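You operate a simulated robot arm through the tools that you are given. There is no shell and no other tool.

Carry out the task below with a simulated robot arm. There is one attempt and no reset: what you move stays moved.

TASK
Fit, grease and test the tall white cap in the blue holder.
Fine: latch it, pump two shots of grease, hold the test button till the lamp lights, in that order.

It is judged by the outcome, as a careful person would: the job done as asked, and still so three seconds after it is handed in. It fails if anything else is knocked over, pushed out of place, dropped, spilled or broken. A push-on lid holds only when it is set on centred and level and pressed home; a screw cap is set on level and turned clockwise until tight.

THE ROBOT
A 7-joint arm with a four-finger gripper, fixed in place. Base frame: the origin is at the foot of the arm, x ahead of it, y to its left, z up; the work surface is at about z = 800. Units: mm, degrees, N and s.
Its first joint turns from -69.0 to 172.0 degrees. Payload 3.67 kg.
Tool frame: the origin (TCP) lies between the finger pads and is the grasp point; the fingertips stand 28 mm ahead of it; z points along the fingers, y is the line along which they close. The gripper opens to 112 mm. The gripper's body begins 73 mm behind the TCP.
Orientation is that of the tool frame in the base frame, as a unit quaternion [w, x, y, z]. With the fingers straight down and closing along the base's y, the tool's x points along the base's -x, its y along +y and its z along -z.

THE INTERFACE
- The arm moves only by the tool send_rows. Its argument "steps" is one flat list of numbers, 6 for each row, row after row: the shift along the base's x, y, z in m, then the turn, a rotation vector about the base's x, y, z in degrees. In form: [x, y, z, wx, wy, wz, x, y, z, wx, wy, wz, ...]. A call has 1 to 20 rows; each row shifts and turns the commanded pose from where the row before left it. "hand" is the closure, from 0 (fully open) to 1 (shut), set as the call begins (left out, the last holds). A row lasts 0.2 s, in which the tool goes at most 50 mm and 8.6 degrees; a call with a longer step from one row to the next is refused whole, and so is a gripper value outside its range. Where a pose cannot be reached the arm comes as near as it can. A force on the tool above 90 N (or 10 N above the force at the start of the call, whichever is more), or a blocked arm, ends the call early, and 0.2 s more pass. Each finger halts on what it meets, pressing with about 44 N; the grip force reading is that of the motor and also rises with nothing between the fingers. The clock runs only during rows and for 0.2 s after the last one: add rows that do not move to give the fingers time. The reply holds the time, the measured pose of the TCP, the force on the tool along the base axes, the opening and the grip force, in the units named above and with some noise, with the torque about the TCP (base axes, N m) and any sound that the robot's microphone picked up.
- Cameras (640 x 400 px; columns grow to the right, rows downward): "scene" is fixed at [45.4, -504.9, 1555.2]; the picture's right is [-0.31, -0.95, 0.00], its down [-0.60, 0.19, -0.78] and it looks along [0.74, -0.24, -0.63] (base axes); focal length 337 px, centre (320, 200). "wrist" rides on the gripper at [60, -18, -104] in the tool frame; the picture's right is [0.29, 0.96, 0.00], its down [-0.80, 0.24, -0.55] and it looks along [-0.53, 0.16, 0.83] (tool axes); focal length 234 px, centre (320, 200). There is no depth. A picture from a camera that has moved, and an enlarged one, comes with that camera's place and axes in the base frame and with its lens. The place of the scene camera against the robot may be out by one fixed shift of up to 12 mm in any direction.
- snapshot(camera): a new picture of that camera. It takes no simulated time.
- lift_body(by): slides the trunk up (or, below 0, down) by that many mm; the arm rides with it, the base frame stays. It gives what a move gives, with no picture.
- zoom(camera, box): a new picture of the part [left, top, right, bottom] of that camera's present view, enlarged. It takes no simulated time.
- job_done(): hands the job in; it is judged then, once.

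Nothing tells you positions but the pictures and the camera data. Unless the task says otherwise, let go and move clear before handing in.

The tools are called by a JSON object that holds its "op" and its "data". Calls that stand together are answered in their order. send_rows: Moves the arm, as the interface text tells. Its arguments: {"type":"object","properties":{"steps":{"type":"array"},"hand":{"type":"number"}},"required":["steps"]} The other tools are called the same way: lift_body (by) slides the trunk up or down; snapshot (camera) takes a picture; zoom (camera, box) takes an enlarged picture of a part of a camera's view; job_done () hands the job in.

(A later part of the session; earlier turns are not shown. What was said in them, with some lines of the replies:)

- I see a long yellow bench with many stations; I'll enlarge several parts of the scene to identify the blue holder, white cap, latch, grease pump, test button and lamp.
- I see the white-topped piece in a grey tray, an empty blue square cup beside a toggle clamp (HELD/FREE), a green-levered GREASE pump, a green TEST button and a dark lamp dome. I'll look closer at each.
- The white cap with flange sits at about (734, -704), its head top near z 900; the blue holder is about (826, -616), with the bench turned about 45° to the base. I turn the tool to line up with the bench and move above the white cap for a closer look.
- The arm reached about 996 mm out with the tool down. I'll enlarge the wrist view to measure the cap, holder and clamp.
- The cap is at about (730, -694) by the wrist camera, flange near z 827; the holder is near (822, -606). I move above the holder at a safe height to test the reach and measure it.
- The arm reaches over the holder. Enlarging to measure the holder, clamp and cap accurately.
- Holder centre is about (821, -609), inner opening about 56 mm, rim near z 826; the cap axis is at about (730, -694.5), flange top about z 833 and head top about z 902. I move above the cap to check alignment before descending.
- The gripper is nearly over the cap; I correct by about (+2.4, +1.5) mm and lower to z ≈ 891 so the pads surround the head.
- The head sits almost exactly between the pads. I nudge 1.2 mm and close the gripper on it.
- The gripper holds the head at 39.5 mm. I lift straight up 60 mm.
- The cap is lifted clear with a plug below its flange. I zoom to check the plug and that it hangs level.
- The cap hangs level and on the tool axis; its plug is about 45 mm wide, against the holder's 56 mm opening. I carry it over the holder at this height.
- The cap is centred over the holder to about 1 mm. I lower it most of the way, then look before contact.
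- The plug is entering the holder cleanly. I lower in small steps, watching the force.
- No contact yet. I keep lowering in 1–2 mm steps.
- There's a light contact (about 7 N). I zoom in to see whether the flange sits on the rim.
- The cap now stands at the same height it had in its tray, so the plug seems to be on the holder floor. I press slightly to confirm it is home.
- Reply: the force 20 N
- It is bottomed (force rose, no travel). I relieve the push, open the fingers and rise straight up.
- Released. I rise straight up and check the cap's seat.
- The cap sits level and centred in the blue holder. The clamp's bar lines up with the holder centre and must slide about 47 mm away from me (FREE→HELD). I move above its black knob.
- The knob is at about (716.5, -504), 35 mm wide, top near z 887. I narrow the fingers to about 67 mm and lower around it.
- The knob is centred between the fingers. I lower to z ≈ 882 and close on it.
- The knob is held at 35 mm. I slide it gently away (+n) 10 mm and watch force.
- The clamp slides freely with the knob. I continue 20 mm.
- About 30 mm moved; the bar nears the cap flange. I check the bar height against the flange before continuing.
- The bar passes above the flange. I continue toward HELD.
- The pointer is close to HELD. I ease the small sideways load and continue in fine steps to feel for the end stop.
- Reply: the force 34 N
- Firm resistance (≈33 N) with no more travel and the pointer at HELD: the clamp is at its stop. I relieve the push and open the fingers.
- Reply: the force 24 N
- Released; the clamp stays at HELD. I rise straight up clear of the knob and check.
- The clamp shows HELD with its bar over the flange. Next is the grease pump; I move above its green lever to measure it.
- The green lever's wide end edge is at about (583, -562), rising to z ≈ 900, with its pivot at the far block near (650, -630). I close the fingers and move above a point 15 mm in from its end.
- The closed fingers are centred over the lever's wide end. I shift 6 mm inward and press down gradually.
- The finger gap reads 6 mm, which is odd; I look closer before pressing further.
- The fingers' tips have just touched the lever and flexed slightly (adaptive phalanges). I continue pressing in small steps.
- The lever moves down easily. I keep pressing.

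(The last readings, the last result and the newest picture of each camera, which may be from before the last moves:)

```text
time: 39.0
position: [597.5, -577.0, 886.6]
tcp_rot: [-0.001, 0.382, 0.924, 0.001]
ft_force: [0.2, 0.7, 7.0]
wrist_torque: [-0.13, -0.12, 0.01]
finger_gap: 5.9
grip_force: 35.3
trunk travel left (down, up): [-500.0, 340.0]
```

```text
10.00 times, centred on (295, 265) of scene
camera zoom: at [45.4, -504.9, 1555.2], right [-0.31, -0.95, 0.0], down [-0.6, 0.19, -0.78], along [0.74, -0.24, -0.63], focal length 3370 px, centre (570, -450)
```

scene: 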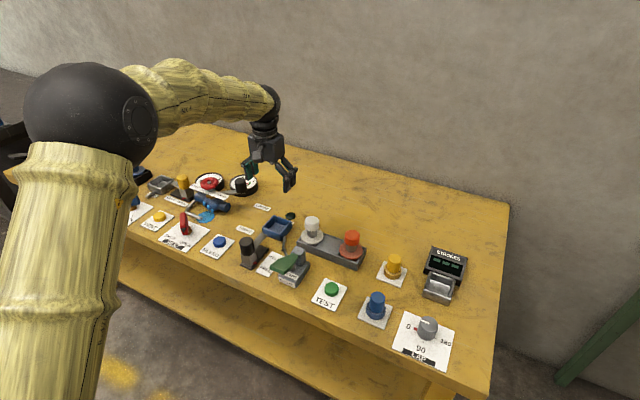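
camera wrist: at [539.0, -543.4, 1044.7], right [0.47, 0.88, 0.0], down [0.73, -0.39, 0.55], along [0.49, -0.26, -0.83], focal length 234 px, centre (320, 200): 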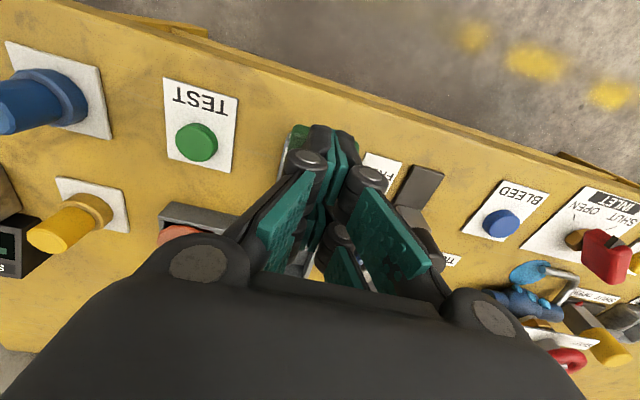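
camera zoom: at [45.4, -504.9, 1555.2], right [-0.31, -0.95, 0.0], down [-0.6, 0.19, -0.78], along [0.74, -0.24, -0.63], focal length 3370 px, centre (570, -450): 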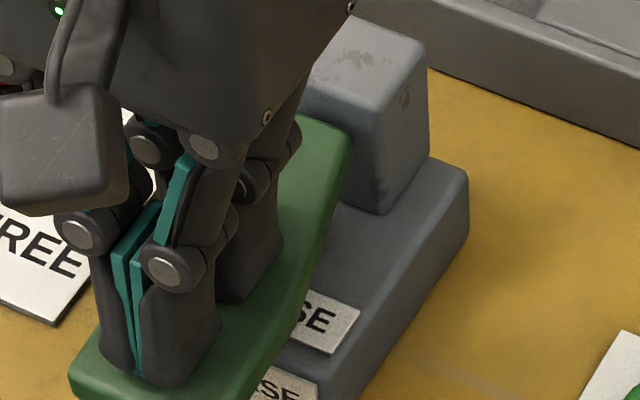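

{"op": "send_rows", "data": {"steps": [0, 0, -0.003, 0, 0, 0, 0, 0, -0.003, 0, 0, 0, 0, 0, 0, 0, 0, 0]}}

{"op": "zoom", "data": {"camera": "scene", "box": [270, 240, 320, 290]}}

{"op": "snapshot", "data": {"camera": "wrist"}}

```text
time: 39.8
position: [597.0, -575.9, 883.2]
tcp_rot: [0.004, 0.382, 0.924, 0.0]
ft_force: [3.6, -5.5, 43.3]
wrist_torque: [-0.91, -0.8, 0.01]
finger_gap: 5.9
grip_force: 35.9
trunk travel left (down, up): [-500.0, 340.0]
```

```text
8.00 times, centred on (295, 265) of scene
camera zoom: at [45.4, -504.9, 1555.2], right [-0.31, -0.95, 0.0], down [-0.6, 0.19, -0.78], along [0.74, -0.24, -0.63], focal length 2696 px, centre (520, -320)
```

zoom: 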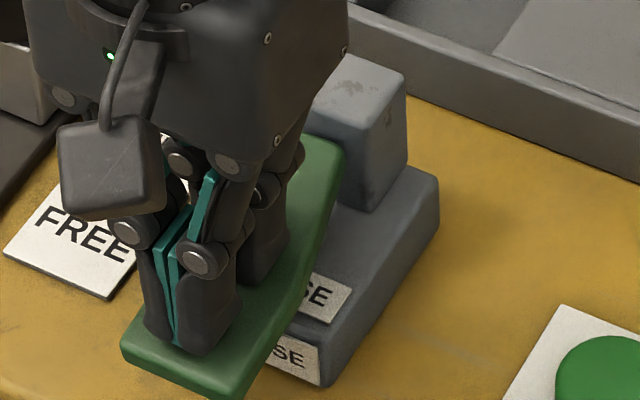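

```text
taken
camera wrist: at [541.6, -546.3, 987.6], right [0.47, 0.88, 0.0], down [0.73, -0.39, 0.56], along [0.49, -0.27, -0.83], focal length 234 px, centre (320, 200)
```

wrist: 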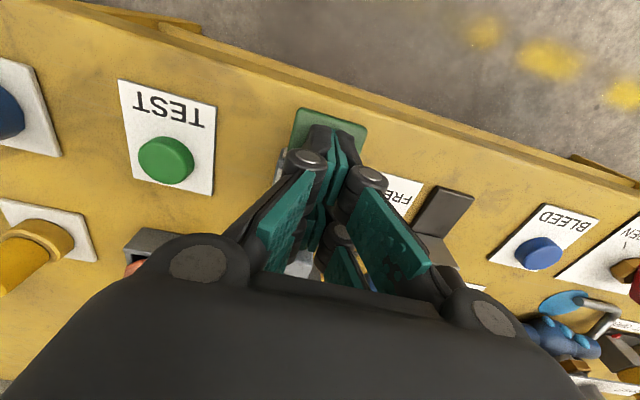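

Firm stop at z ≈ 883 (43 N): a full stroke. I now raise fully so the lever can return.

{"op": "send_rows", "data": {"steps": [0, 0, 0.005, 0, 0, 0, 0, 0, 0.01, 0, 0, 0, 0, 0, 0.015, 0, 0, 0, 0, 0, 0.015, 0, 0, 0, 0, 0, 0.015, 0, 0, 0, 0, 0, 0.01, 0, 0, 0, 0, 0, 0, 0, 0, 0]}}

{"op": "zoom", "data": {"camera": "scene", "box": [270, 240, 320, 290]}}

{"op": "zoom", "data": {"camera": "scene", "box": [230, 190, 350, 310]}}

```text
time: 41.4
position: [597.2, -577.6, 949.6]
tcp_rot: [-0.001, 0.382, 0.924, 0.0]
ft_force: [-0.8, 0.4, -0.8]
wrist_torque: [0.01, 0.0, 0.04]
finger_gap: 0.0
grip_force: 35.9
trunk travel left (down, up): [-500.0, 340.0]
```

```text
8.00 times, centred on (295, 265) of scene
camera zoom: at [45.4, -504.9, 1555.2], right [-0.31, -0.95, 0.0], down [-0.6, 0.19, -0.78], along [0.74, -0.24, -0.63], focal length 2696 px, centre (520, -320)
```

zoom: 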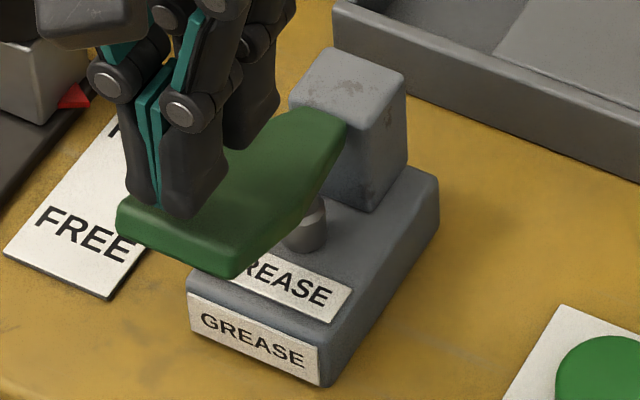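

```text
3.33 times, centred on (290, 250) of scene
camera zoom: at [45.4, -504.9, 1555.2], right [-0.31, -0.95, 0.0], down [-0.6, 0.19, -0.78], along [0.74, -0.24, -0.63], focal length 1123 px, centre (420, 33)
```

zoom: 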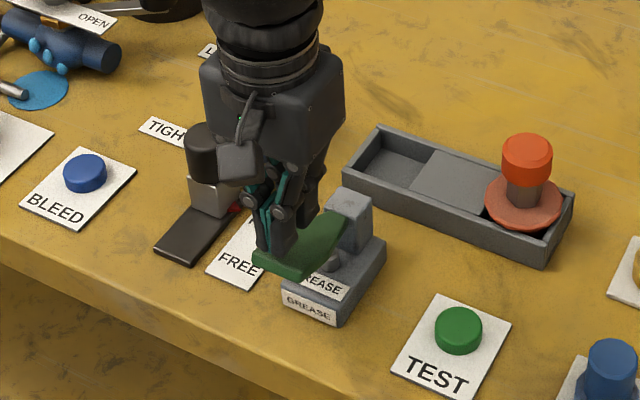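

The lever has returned fully to its top position. I give the second full stroke.

{"op": "send_rows", "data": {"steps": [0, 0, -0.008, 0, 0, 0, 0, 0, -0.008, 0, 0, 0, 0, 0, -0.006, 0, 0, 0, 0, 0, -0.006, 0, 0, 0, 0, 0, -0.006, 0, 0, 0, 0, 0, -0.006, 0, 0, 0, 0, 0, -0.006, 0, 0, 0, 0, 0, -0.006, 0, 0, 0, 0, 0, -0.006, 0, 0, 0, 0, 0, -0.005, 0, 0, 0, 0, 0, -0.004, 0, 0, 0, 0, 0, -0.003, 0, 0, 0, 0, 0, 0, 0, 0, 0, 0, 0, 0, 0, 0, 0]}}

{"op": "zoom", "data": {"camera": "scene", "box": [270, 240, 320, 290]}}

```text
time: 44.4
position: [597.0, -576.4, 884.5]
tcp_rot: [0.003, 0.383, 0.924, -0.001]
ft_force: [7.7, -7.6, 47.6]
wrist_torque: [-1.04, -1.06, -0.04]
finger_gap: 6.0
grip_force: 35.5
trunk travel left (down, up): [-500.0, 340.0]
```

```text
8.00 times, centred on (295, 265) of scene
camera zoom: at [45.4, -504.9, 1555.2], right [-0.31, -0.95, 0.0], down [-0.6, 0.19, -0.78], along [0.74, -0.24, -0.63], focal length 2696 px, centre (520, -320)
```

zoom: 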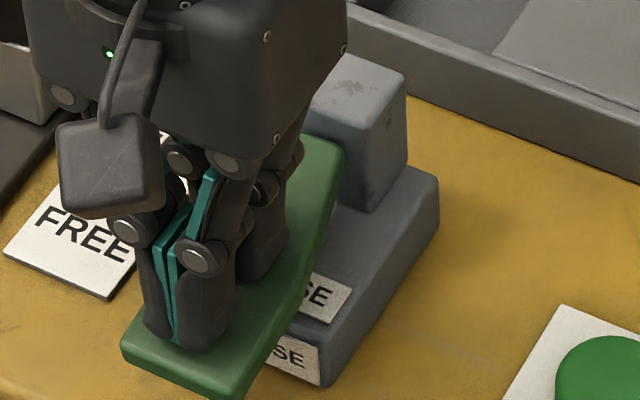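

Second full stroke reached the stop (≈48 N). I raise fully to release the lever.

{"op": "send_rows", "data": {"steps": [0, 0, 0.005, 0, 0, 0, 0, 0, 0.01, 0, 0, 0, 0, 0, 0.015, 0, 0, 0, 0, 0, 0.015, 0, 0, 0, 0, 0, 0.015, 0, 0, 0, 0, 0, 0.02, 0, 0, 0, 0, 0, 0.03, 0, 0, 0, 0, 0, 0.01, 0, 0, 0, 0, 0, 0, 0, 0, 0]}}

{"op": "snapshot", "data": {"camera": "scene"}}

{"op": "zoom", "data": {"camera": "scene", "box": [255, 240, 335, 310]}}

{"op": "snapshot", "data": {"camera": "wrist"}}

```text
time: 46.4
position: [597.1, -576.8, 999.1]
tcp_rot: [0.0, 0.384, 0.923, 0.0]
ft_force: [-0.8, -0.1, -0.1]
wrist_torque: [-0.01, 0.01, 0.01]
finger_gap: 0.0
grip_force: 35.6
trunk travel left (down, up): [-500.0, 340.0]
```

```text
taken
```

scene: 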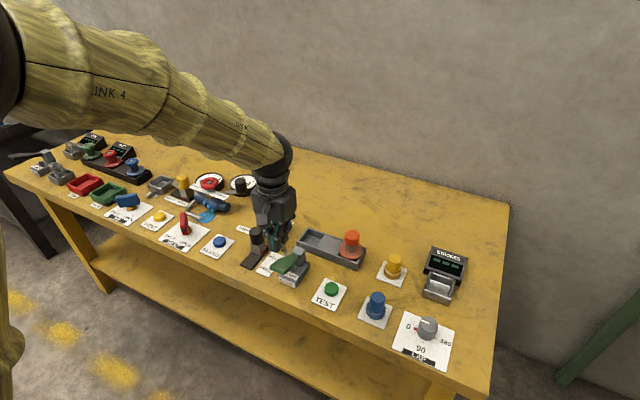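

```text
5.71 times, centred on (295, 275) of scene
camera zoom: at [45.4, -504.9, 1555.2], right [-0.31, -0.95, 0.0], down [-0.6, 0.19, -0.78], along [0.74, -0.24, -0.63], focal length 1926 px, centre (463, -229)
```

zoom: 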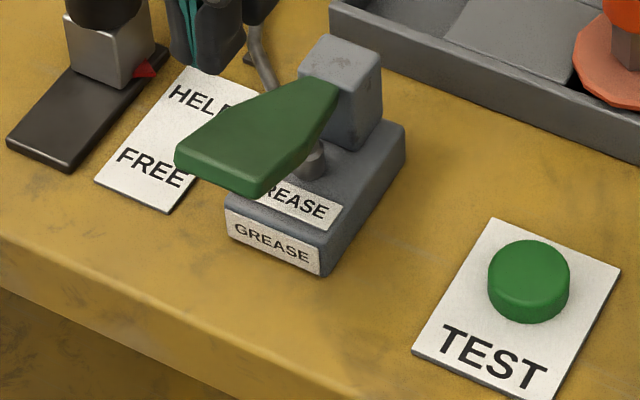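

```text
taken
camera wrist: at [541.9, -547.2, 1103.3], right [0.47, 0.88, 0.0], down [0.73, -0.4, 0.55], along [0.49, -0.26, -0.83], focal length 234 px, centre (320, 200)
```

wrist: 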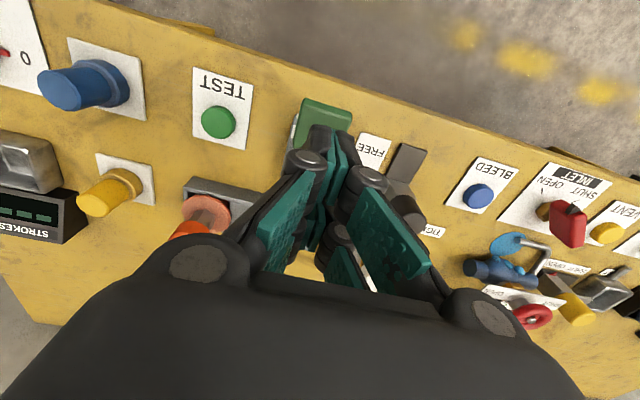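

Both strokes are done and the lever is back up. Next is the green TEST button near (549, -691); I move above it at a safe height.

{"op": "send_rows", "data": {"steps": [0, 0, 0.02, 0, 0, 0, -0.01125, -0.02925, 0, 0, 0, 0, -0.01125, -0.02925, 0, 0, 0, 0, -0.01125, -0.02925, 0, 0, 0, 0, -0.01125, -0.02925, 0, 0, 0, 0, 0, 0, 0, 0, 0, 0, 0, 0, 0, 0, 0, 0]}}

{"op": "snapshot", "data": {"camera": "wrist"}}

{"op": "zoom", "data": {"camera": "wrist", "box": [250, 60, 400, 180]}}

{"op": "zoom", "data": {"camera": "scene", "box": [230, 190, 350, 310]}}

```text
time: 48.0
position: [551.2, -695.2, 1020.5]
tcp_rot: [0.0, 0.383, 0.924, 0.0]
ft_force: [-0.9, -0.6, -0.3]
wrist_torque: [-0.02, 0.0, 0.0]
finger_gap: 0.0
grip_force: 35.6
trunk travel left (down, up): [-500.0, 340.0]
```

```text
taken
camera wrist: at [496.7, -665.6, 1124.6], right [0.47, 0.88, 0.0], down [0.73, -0.4, 0.55], along [0.49, -0.26, -0.83], focal length 234 px, centre (320, 200)
```

wrist: 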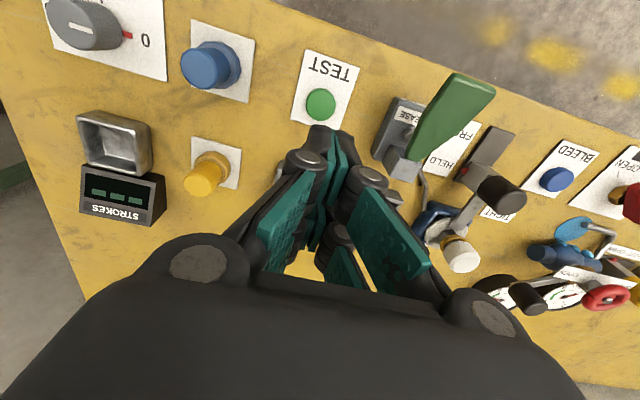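

```text
3.33 times, centred on (325, 120) of wrist
camera zoom: at [496.7, -665.6, 1124.6], right [0.47, 0.88, 0.0], down [0.73, -0.4, 0.55], along [0.49, -0.26, -0.83], focal length 781 px, centre (303, 467)
```

zoom: 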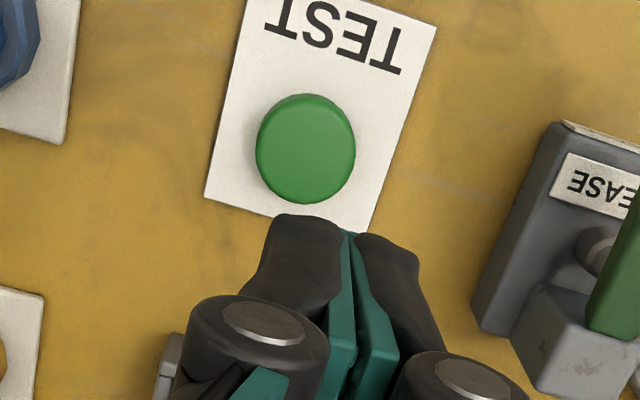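

```text
3.33 times, centred on (290, 250) of scene
camera zoom: at [45.4, -504.9, 1555.2], right [-0.31, -0.95, 0.0], down [-0.6, 0.19, -0.78], along [0.74, -0.24, -0.63], focal length 1123 px, centre (420, 33)
```

zoom: 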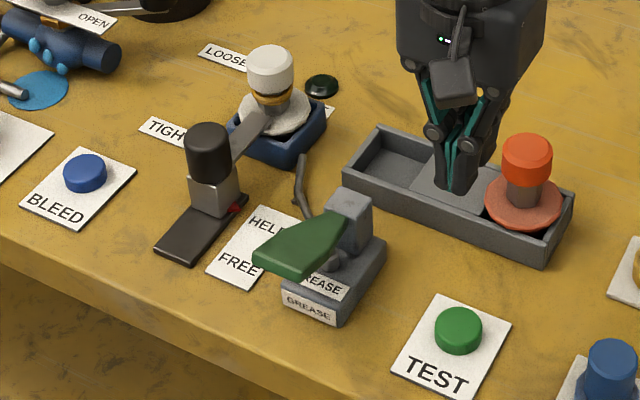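

Grease rings now show on the cap's stem. I look closely to count them and to check the lamp.

{"op": "zoom", "data": {"camera": "scene", "box": [260, 200, 310, 240]}}

{"op": "zoom", "data": {"camera": "scene", "box": [290, 225, 370, 295]}}

```text
10.00 times, centred on (285, 220) of scene
camera zoom: at [45.4, -504.9, 1555.2], right [-0.31, -0.95, 0.0], down [-0.6, 0.19, -0.78], along [0.74, -0.24, -0.63], focal length 3370 px, centre (670, 0)
```

zoom: 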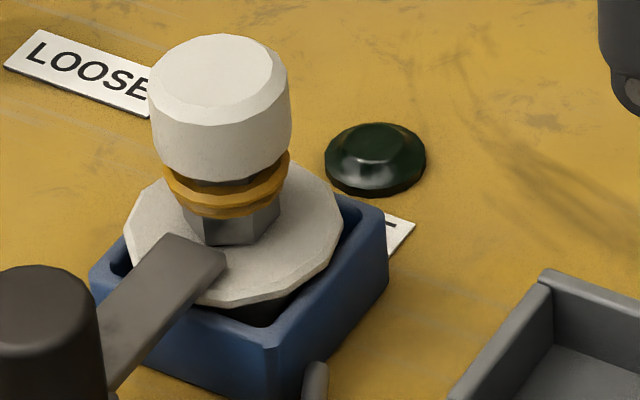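

```text
5.71 times, centred on (330, 260) of scene
camera zoom: at [45.4, -504.9, 1555.2], right [-0.31, -0.95, 0.0], down [-0.6, 0.19, -0.78], along [0.74, -0.24, -0.63], focal length 1926 px, centre (263, -143)
```

zoom: 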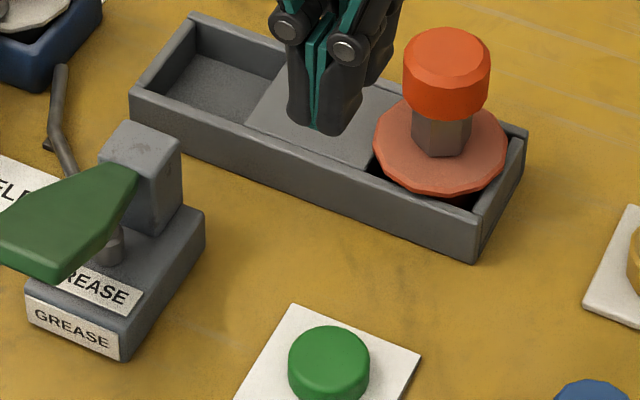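

{"op": "zoom", "data": {"camera": "scene", "box": [265, 212, 285, 226]}}

{"op": "zoom", "data": {"camera": "wrist", "box": [410, 180, 500, 280]}}

```text
16.00 times, centred on (275, 219) of scene
camera zoom: at [45.4, -504.9, 1555.2], right [-0.31, -0.95, 0.0], down [-0.6, 0.19, -0.78], along [0.74, -0.24, -0.63], focal length 5392 px, centre (1040, -104)
```

zoom: 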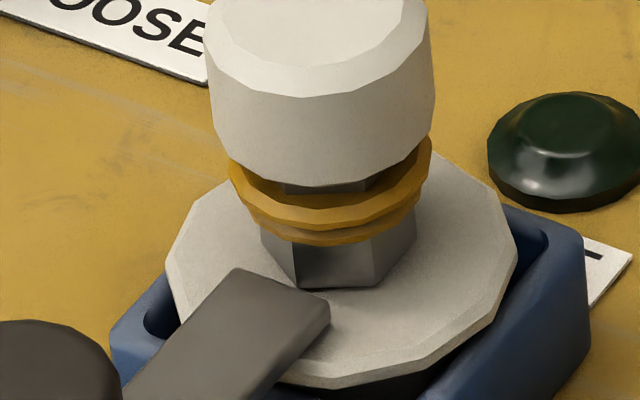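

```text
4.00 times, centred on (455, 230) of wrist
camera zoom: at [496.7, -665.6, 1124.6], right [0.47, 0.88, 0.0], down [0.73, -0.4, 0.55], along [0.49, -0.26, -0.83], focal length 937 px, centre (-220, 80)
```

zoom: 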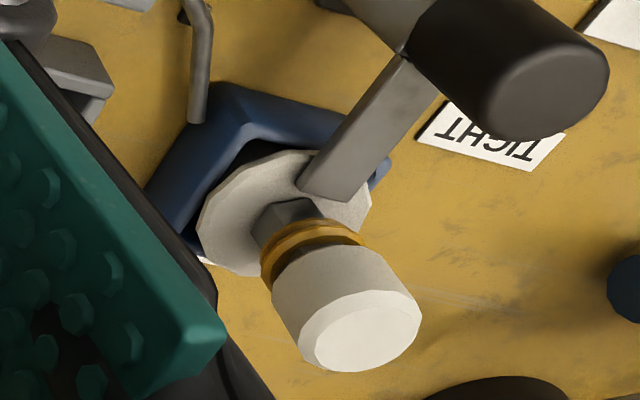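

Two grease rings are on the cap: two shots delivered, and the lamp is still dark. The TEST button is directly below at about (552.5, -694.4); I descend toward it with closed fingers.

{"op": "send_rows", "data": {"steps": [0.0015, -0.001, -0.03, 0, 0, 0, 0.001, -0.001, -0.03, 0, 0, 0, 0.001, -0.001, -0.03, 0, 0, 0, 0, 0, -0.03, 0, 0, 0, 0, 0, -0.025, 0, 0, 0, 0, 0, 0, 0, 0, 0, 0, 0, 0, 0, 0, 0]}}

{"op": "snapshot", "data": {"camera": "wrist"}}

{"op": "zoom", "data": {"camera": "wrist", "box": [250, 60, 400, 180]}}

{"op": "zoom", "data": {"camera": "scene", "box": [280, 230, 380, 310]}}

```text
time: 49.6
position: [556.5, -696.8, 872.4]
tcp_rot: [0.0, 0.383, 0.924, -0.001]
ft_force: [-0.7, 0.7, 0.1]
wrist_torque: [0.0, 0.01, 0.0]
finger_gap: 0.4
grip_force: 35.9
trunk travel left (down, up): [-500.0, 340.0]
```

```text
taken
camera wrist: at [501.5, -667.6, 977.7], right [0.47, 0.88, 0.0], down [0.73, -0.4, 0.55], along [0.49, -0.26, -0.83], focal length 234 px, centre (320, 200)
```

wrist: 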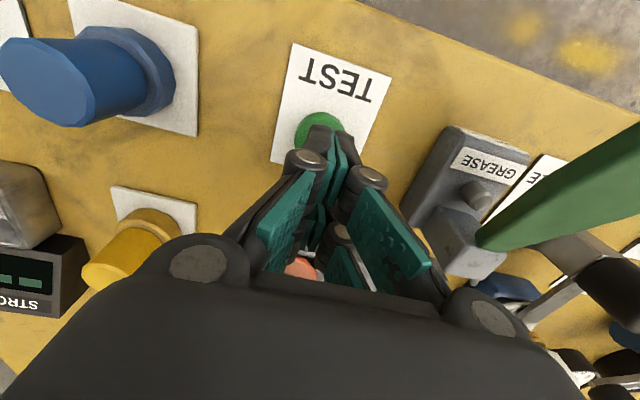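

```text
3.33 times, centred on (325, 120) of wrist
camera zoom: at [501.5, -667.6, 977.7], right [0.47, 0.88, 0.0], down [0.73, -0.4, 0.55], along [0.49, -0.26, -0.83], focal length 781 px, centre (303, 467)
```

zoom: 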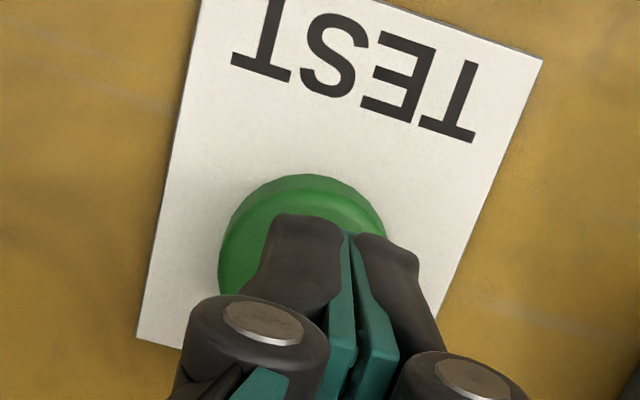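

```text
5.00 times, centred on (330, 270) of scene
camera zoom: at [45.4, -504.9, 1555.2], right [-0.31, -0.95, 0.0], down [-0.6, 0.19, -0.78], along [0.74, -0.24, -0.63], focal length 1685 px, centre (270, -150)
```

zoom: 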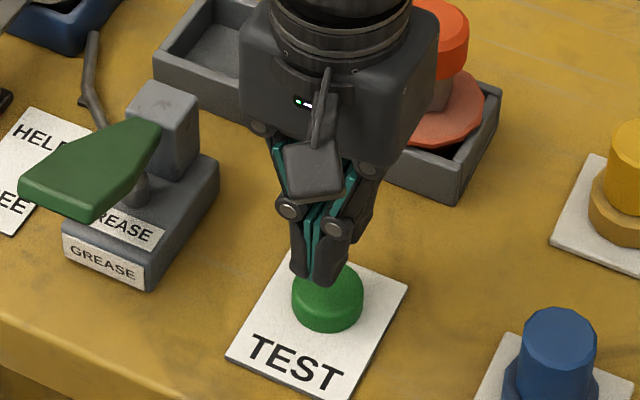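

The fingertips are over the button. I shift 3 mm toward its centre and lower to just above it.

{"op": "send_rows", "data": {"steps": [-0.002, 0.002, -0.005, 0, 0, 0, 0, 0, -0.005, 0, 0, 0, 0, 0, -0.005, 0, 0, 0, 0, 0, -0.004, 0, 0, 0, 0, 0, 0, 0, 0, 0]}}

{"op": "zoom", "data": {"camera": "scene", "box": [305, 260, 355, 300]}}

{"op": "zoom", "data": {"camera": "wrist", "box": [250, 60, 400, 180]}}

```text
time: 50.8
position: [553.4, -694.3, 854.2]
tcp_rot: [0.0, 0.383, 0.924, 0.001]
ft_force: [-0.1, 0.1, 0.3]
wrist_torque: [0.01, 0.02, -0.01]
finger_gap: 0.0
grip_force: 36.0
trunk travel left (down, up): [-500.0, 340.0]
```

```text
10.00 times, centred on (330, 280) of scene
camera zoom: at [45.4, -504.9, 1555.2], right [-0.31, -0.95, 0.0], down [-0.6, 0.19, -0.78], along [0.74, -0.24, -0.63], focal length 3370 px, centre (220, -600)
```

zoom: 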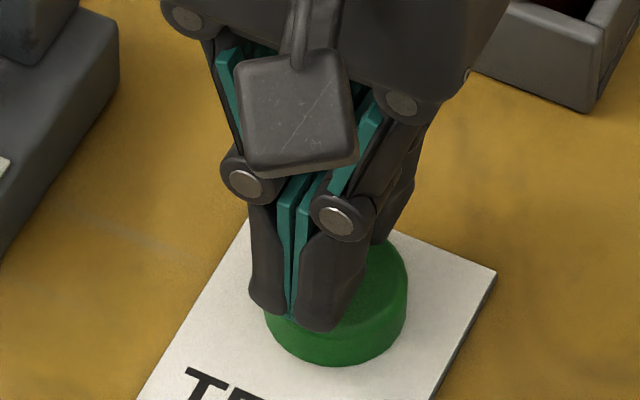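

```text
3.33 times, centred on (325, 120) of wrist
camera zoom: at [498.9, -664.2, 958.4], right [0.47, 0.88, 0.0], down [0.73, -0.4, 0.55], along [0.49, -0.26, -0.83], focal length 781 px, centre (303, 467)
```

zoom: 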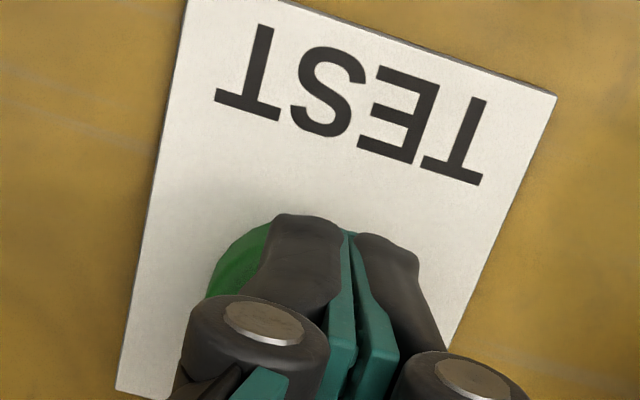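

The near fingertip is over the button. I press down in small steps and watch force and lamp.

{"op": "send_rows", "data": {"steps": [-0.001, -0.001, -0.002, 0, 0, 0, 0, 0, -0.002, 0, 0, 0, 0, 0, -0.002, 0, 0, 0, 0, 0, 0, 0, 0, 0]}}

{"op": "zoom", "data": {"camera": "scene", "box": [305, 260, 355, 300]}}

{"op": "zoom", "data": {"camera": "scene", "box": [260, 200, 310, 240]}}

```text
time: 51.8
position: [552.7, -695.9, 848.6]
tcp_rot: [0.0, 0.383, 0.924, 0.001]
ft_force: [0.8, 0.4, 0.0]
wrist_torque: [0.0, -0.02, 0.01]
finger_gap: 0.0
grip_force: 35.6
trunk travel left (down, up): [-500.0, 340.0]
```

```text
10.00 times, centred on (330, 280) of scene
camera zoom: at [45.4, -504.9, 1555.2], right [-0.31, -0.95, 0.0], down [-0.6, 0.19, -0.78], along [0.74, -0.24, -0.63], focal length 3370 px, centre (220, -600)
```

zoom: 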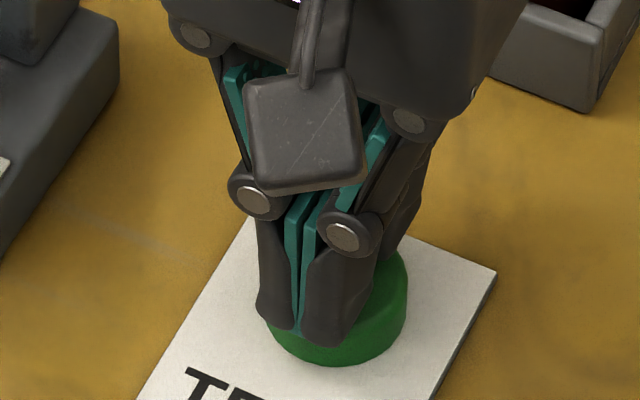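

```text
10.00 times, centred on (285, 220) of scene
camera zoom: at [45.4, -504.9, 1555.2], right [-0.31, -0.95, 0.0], down [-0.6, 0.19, -0.78], along [0.74, -0.24, -0.63], focal length 3370 px, centre (670, 0)
```

zoom: 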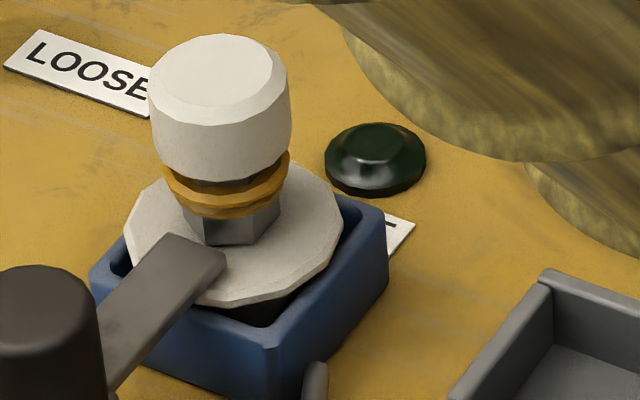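

No contact yet; the lamp is in view. I continue down.

{"op": "send_rows", "data": {"steps": [0, 0, -0.002, 0, 0, 0, 0, 0, -0.002, 0, 0, 0, 0, 0, 0, 0, 0, 0]}}

{"op": "zoom", "data": {"camera": "scene", "box": [305, 260, 355, 300]}}

```text
time: 52.6
position: [553.3, -696.2, 844.9]
tcp_rot: [0.0, 0.382, 0.924, 0.0]
ft_force: [-0.7, 0.2, 0.0]
wrist_torque: [-0.03, 0.03, 0.01]
finger_gap: 0.0
grip_force: 36.0
trunk travel left (down, up): [-500.0, 340.0]
```

```text
10.00 times, centred on (330, 280) of scene
camera zoom: at [45.4, -504.9, 1555.2], right [-0.31, -0.95, 0.0], down [-0.6, 0.19, -0.78], along [0.74, -0.24, -0.63], focal length 3370 px, centre (220, -600)
```

zoom: 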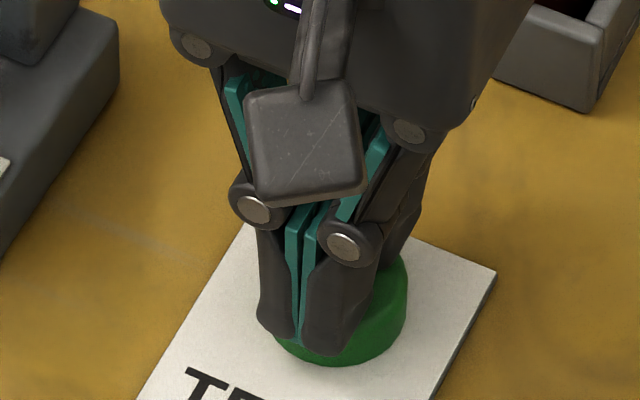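

{"op": "send_rows", "data": {"steps": [0.0014, -0.0014, -0.001, 0, 0, 0, 0, 0, -0.001, 0, 0, 0, 0, 0, -0.001, 0, 0, 0, 0, 0, 0, 0, 0, 0]}}

{"op": "zoom", "data": {"camera": "scene", "box": [305, 260, 355, 300]}}

{"op": "zoom", "data": {"camera": "wrist", "box": [250, 60, 400, 180]}}

```text
time: 53.6
position: [555.1, -697.8, 841.0]
tcp_rot: [-0.001, 0.383, 0.924, 0.0]
ft_force: [0.1, -0.4, 1.2]
wrist_torque: [0.0, 0.02, -0.01]
finger_gap: 5.8
grip_force: 35.6
trunk travel left (down, up): [-500.0, 340.0]
```

```text
10.00 times, centred on (330, 280) of scene
camera zoom: at [45.4, -504.9, 1555.2], right [-0.31, -0.95, 0.0], down [-0.6, 0.19, -0.78], along [0.74, -0.24, -0.63], focal length 3370 px, centre (220, -600)
```

zoom: 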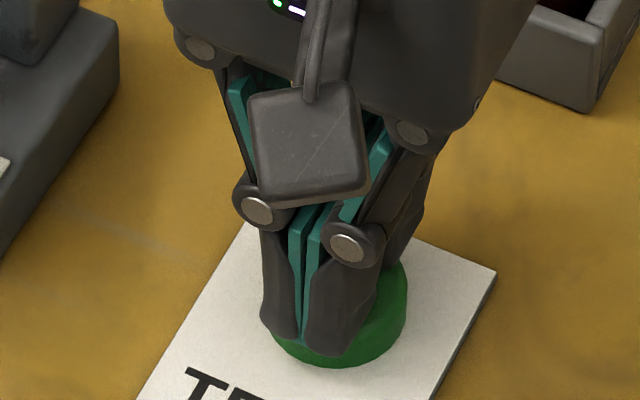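

```text
3.33 times, centred on (325, 120) of wrist
camera zoom: at [499.3, -667.5, 946.0], right [0.47, 0.88, 0.0], down [0.73, -0.39, 0.55], along [0.49, -0.26, -0.83], focal length 781 px, centre (303, 467)
```

zoom: 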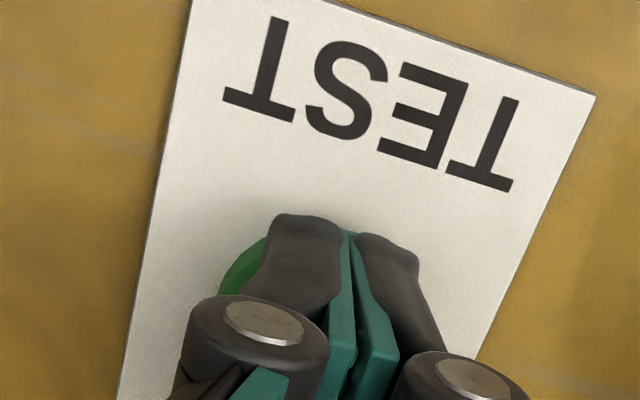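

Contact on the button (finger gap changed, slight force). I press further and check the lamp.

{"op": "send_rows", "data": {"steps": [0, 0, -0.0015, 0, 0, 0, 0, 0, -0.0015, 0, 0, 0, 0, 0, 0, 0, 0, 0]}}

{"op": "zoom", "data": {"camera": "scene", "box": [260, 200, 310, 240]}}

{"op": "zoom", "data": {"camera": "scene", "box": [305, 260, 355, 300]}}

```text
time: 54.4
position: [554.4, -696.8, 839.3]
tcp_rot: [0.0, 0.382, 0.924, 0.001]
ft_force: [-0.2, -0.5, 2.5]
wrist_torque: [-0.01, -0.01, -0.04]
finger_gap: 6.0
grip_force: 35.9
trunk travel left (down, up): [-500.0, 340.0]
heard: click
```

```text
10.00 times, centred on (285, 220) of scene
camera zoom: at [45.4, -504.9, 1555.2], right [-0.31, -0.95, 0.0], down [-0.6, 0.19, -0.78], along [0.74, -0.24, -0.63], focal length 3370 px, centre (670, 0)
```

zoom: 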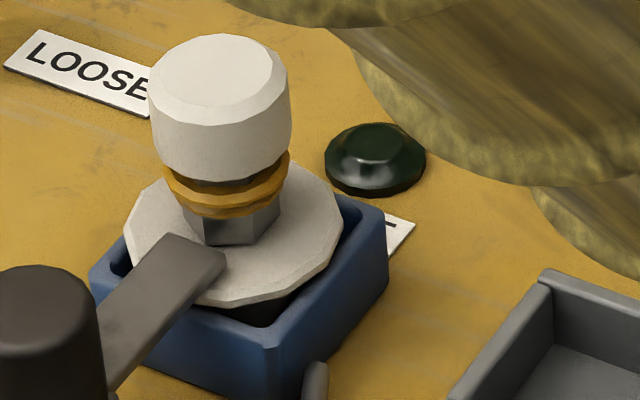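

```text
10.00 times, centred on (330, 280) of scene
camera zoom: at [45.4, -504.9, 1555.2], right [-0.31, -0.95, 0.0], down [-0.6, 0.19, -0.78], along [0.74, -0.24, -0.63], focal length 3370 px, centre (220, -600)
```

zoom: 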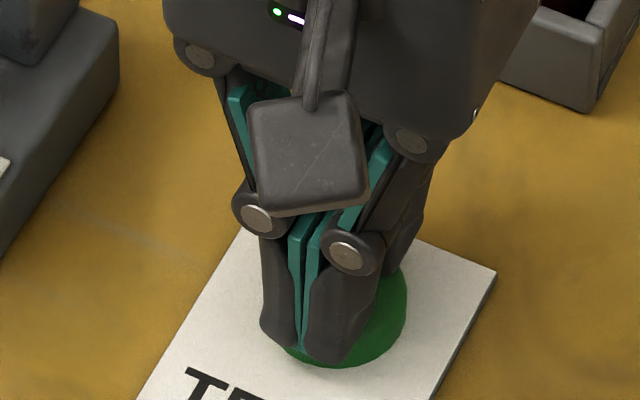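

A click: the button is engaged. I add 1 mm for margin and hold, checking the lamp.

{"op": "send_rows", "data": {"steps": [0, 0, -0.001, 0, 0, 0, 0, 0, 0, 0, 0, 0, 0, 0, 0, 0, 0, 0, 0, 0, 0, 0, 0, 0]}}

{"op": "zoom", "data": {"camera": "scene", "box": [260, 200, 310, 240]}}

```text
time: 55.4
position: [553.9, -697.6, 837.5]
tcp_rot: [-0.001, 0.382, 0.924, 0.001]
ft_force: [-0.7, 0.8, 2.9]
wrist_torque: [0.03, 0.02, -0.02]
finger_gap: 5.9
grip_force: 35.5
trunk travel left (down, up): [-500.0, 340.0]
```

```text
10.00 times, centred on (285, 220) of scene
camera zoom: at [45.4, -504.9, 1555.2], right [-0.31, -0.95, 0.0], down [-0.6, 0.19, -0.78], along [0.74, -0.24, -0.63], focal length 3370 px, centre (670, 0)
```

zoom: 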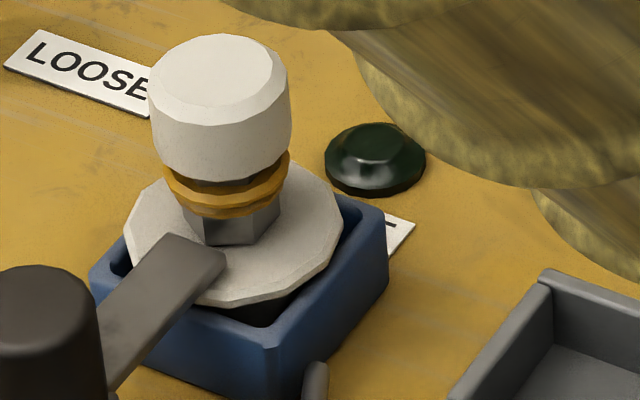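

The button is held down; the lamp is still dark. I keep holding.

{"op": "send_rows", "data": {"steps": [0, 0, 0, 0, 0, 0, 0, 0, 0, 0, 0, 0, 0, 0, 0, 0, 0, 0, 0, 0, 0, 0, 0, 0]}}

{"op": "zoom", "data": {"camera": "scene", "box": [260, 200, 310, 240]}}

```text
time: 56.4
position: [554.9, -697.0, 838.4]
tcp_rot: [0.0, 0.383, 0.924, -0.001]
ft_force: [-0.4, 1.0, 3.6]
wrist_torque: [0.0, 0.04, 0.01]
finger_gap: 5.9
grip_force: 35.9
trunk travel left (down, up): [-500.0, 340.0]
```

```text
10.00 times, centred on (285, 220) of scene
camera zoom: at [45.4, -504.9, 1555.2], right [-0.31, -0.95, 0.0], down [-0.6, 0.19, -0.78], along [0.74, -0.24, -0.63], focal length 3370 px, centre (670, 0)
```

zoom: 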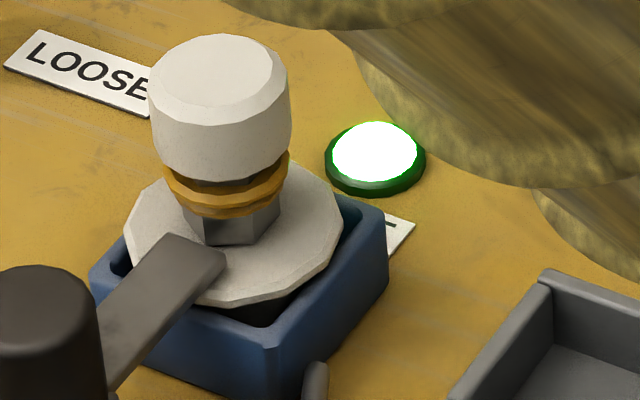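

The lamp by the holder is lit. I release the button and rise straight up, clear of everything.

{"op": "send_rows", "data": {"steps": [0, 0, 0.003, 0, 0, 0, 0, 0, 0.007, 0, 0, 0, 0, 0, 0.015, 0, 0, 0, 0, 0, 0.025, 0, 0, 0, 0, 0, 0.035, 0, 0, 0, 0, 0, 0.04, 0, 0, 0, 0, 0, 0.04, 0, 0, 0, 0, 0, 0.03, 0, 0, 0, 0, 0, 0, 0, 0, 0]}}

{"op": "snapshot", "data": {"camera": "scene"}}

{"op": "zoom", "data": {"camera": "scene", "box": [230, 190, 390, 310]}}

{"op": "zoom", "data": {"camera": "scene", "box": [260, 200, 310, 240]}}

```text
time: 58.4
position: [553.9, -697.5, 1034.2]
tcp_rot: [-0.001, 0.384, 0.923, 0.0]
ft_force: [0.1, 0.5, -0.8]
wrist_torque: [0.0, 0.01, -0.02]
finger_gap: 0.0
grip_force: 35.8
trunk travel left (down, up): [-500.0, 340.0]
```

```text
taken
```

scene: 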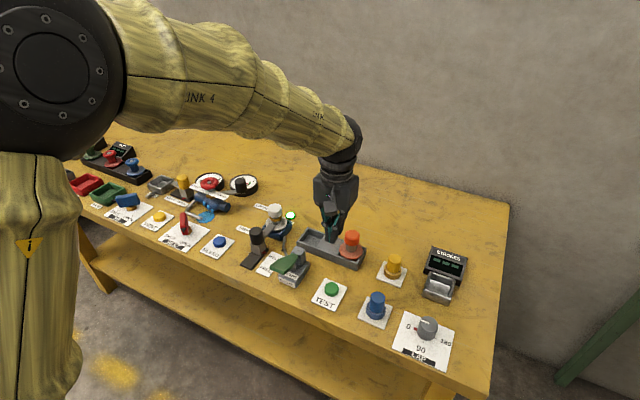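

```text
3.33 times, centred on (310, 250) of scene
camera zoom: at [45.4, -504.9, 1555.2], right [-0.31, -0.95, 0.0], down [-0.6, 0.19, -0.78], along [0.74, -0.24, -0.63], focal length 1123 px, centre (353, 33)
```

zoom: 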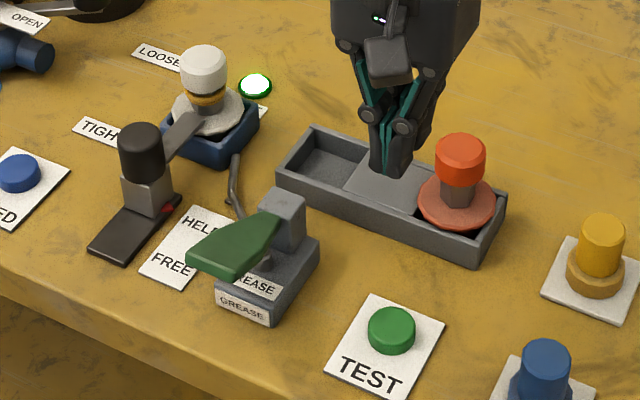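

```text
10.00 times, centred on (285, 220) of scene
camera zoom: at [45.4, -504.9, 1555.2], right [-0.31, -0.95, 0.0], down [-0.6, 0.19, -0.78], along [0.74, -0.24, -0.63], focal length 3370 px, centre (670, 0)
```

zoom: 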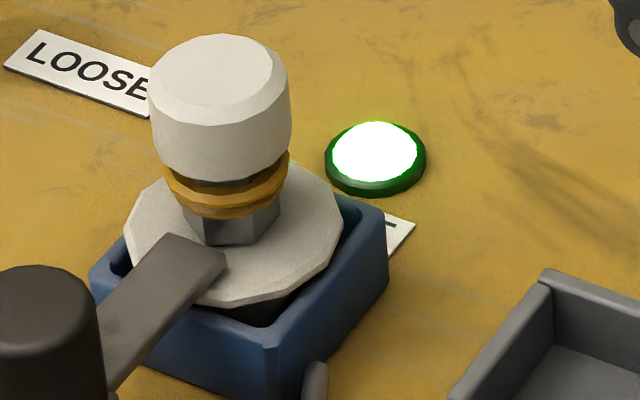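

The cap is seated and clamped at HELD with two grease rings on it. The lamp stays lit, the button and lever are back at rest, the arm is clear and nothing else has moved, so I hand the job in.

{"op": "job_done", "data": {}}

```text
The job is handed in.
```

The tall white cap is in the blue holder and the job is handed in. I did the steps in the order you gave:

1. **Fitted:** I lowered the cap into the holder centred and level, and pressed it until it bottomed.
2. **Latched:** I slid the clamp from FREE to its stop, with the pointer at HELD and the bar over the cap's flange.
3. **Greased:** I gave the green lever two full strokes. Two grease rings showed on the cap's stem, and the lever sprang back up.
4. **Tested:** I held the TEST button from its click for about two seconds, until the lamp by the holder lit. The lamp stayed lit after I let go.

The gripper is empty and well above the bench. In the last picture nothing else had been moved or knocked over.
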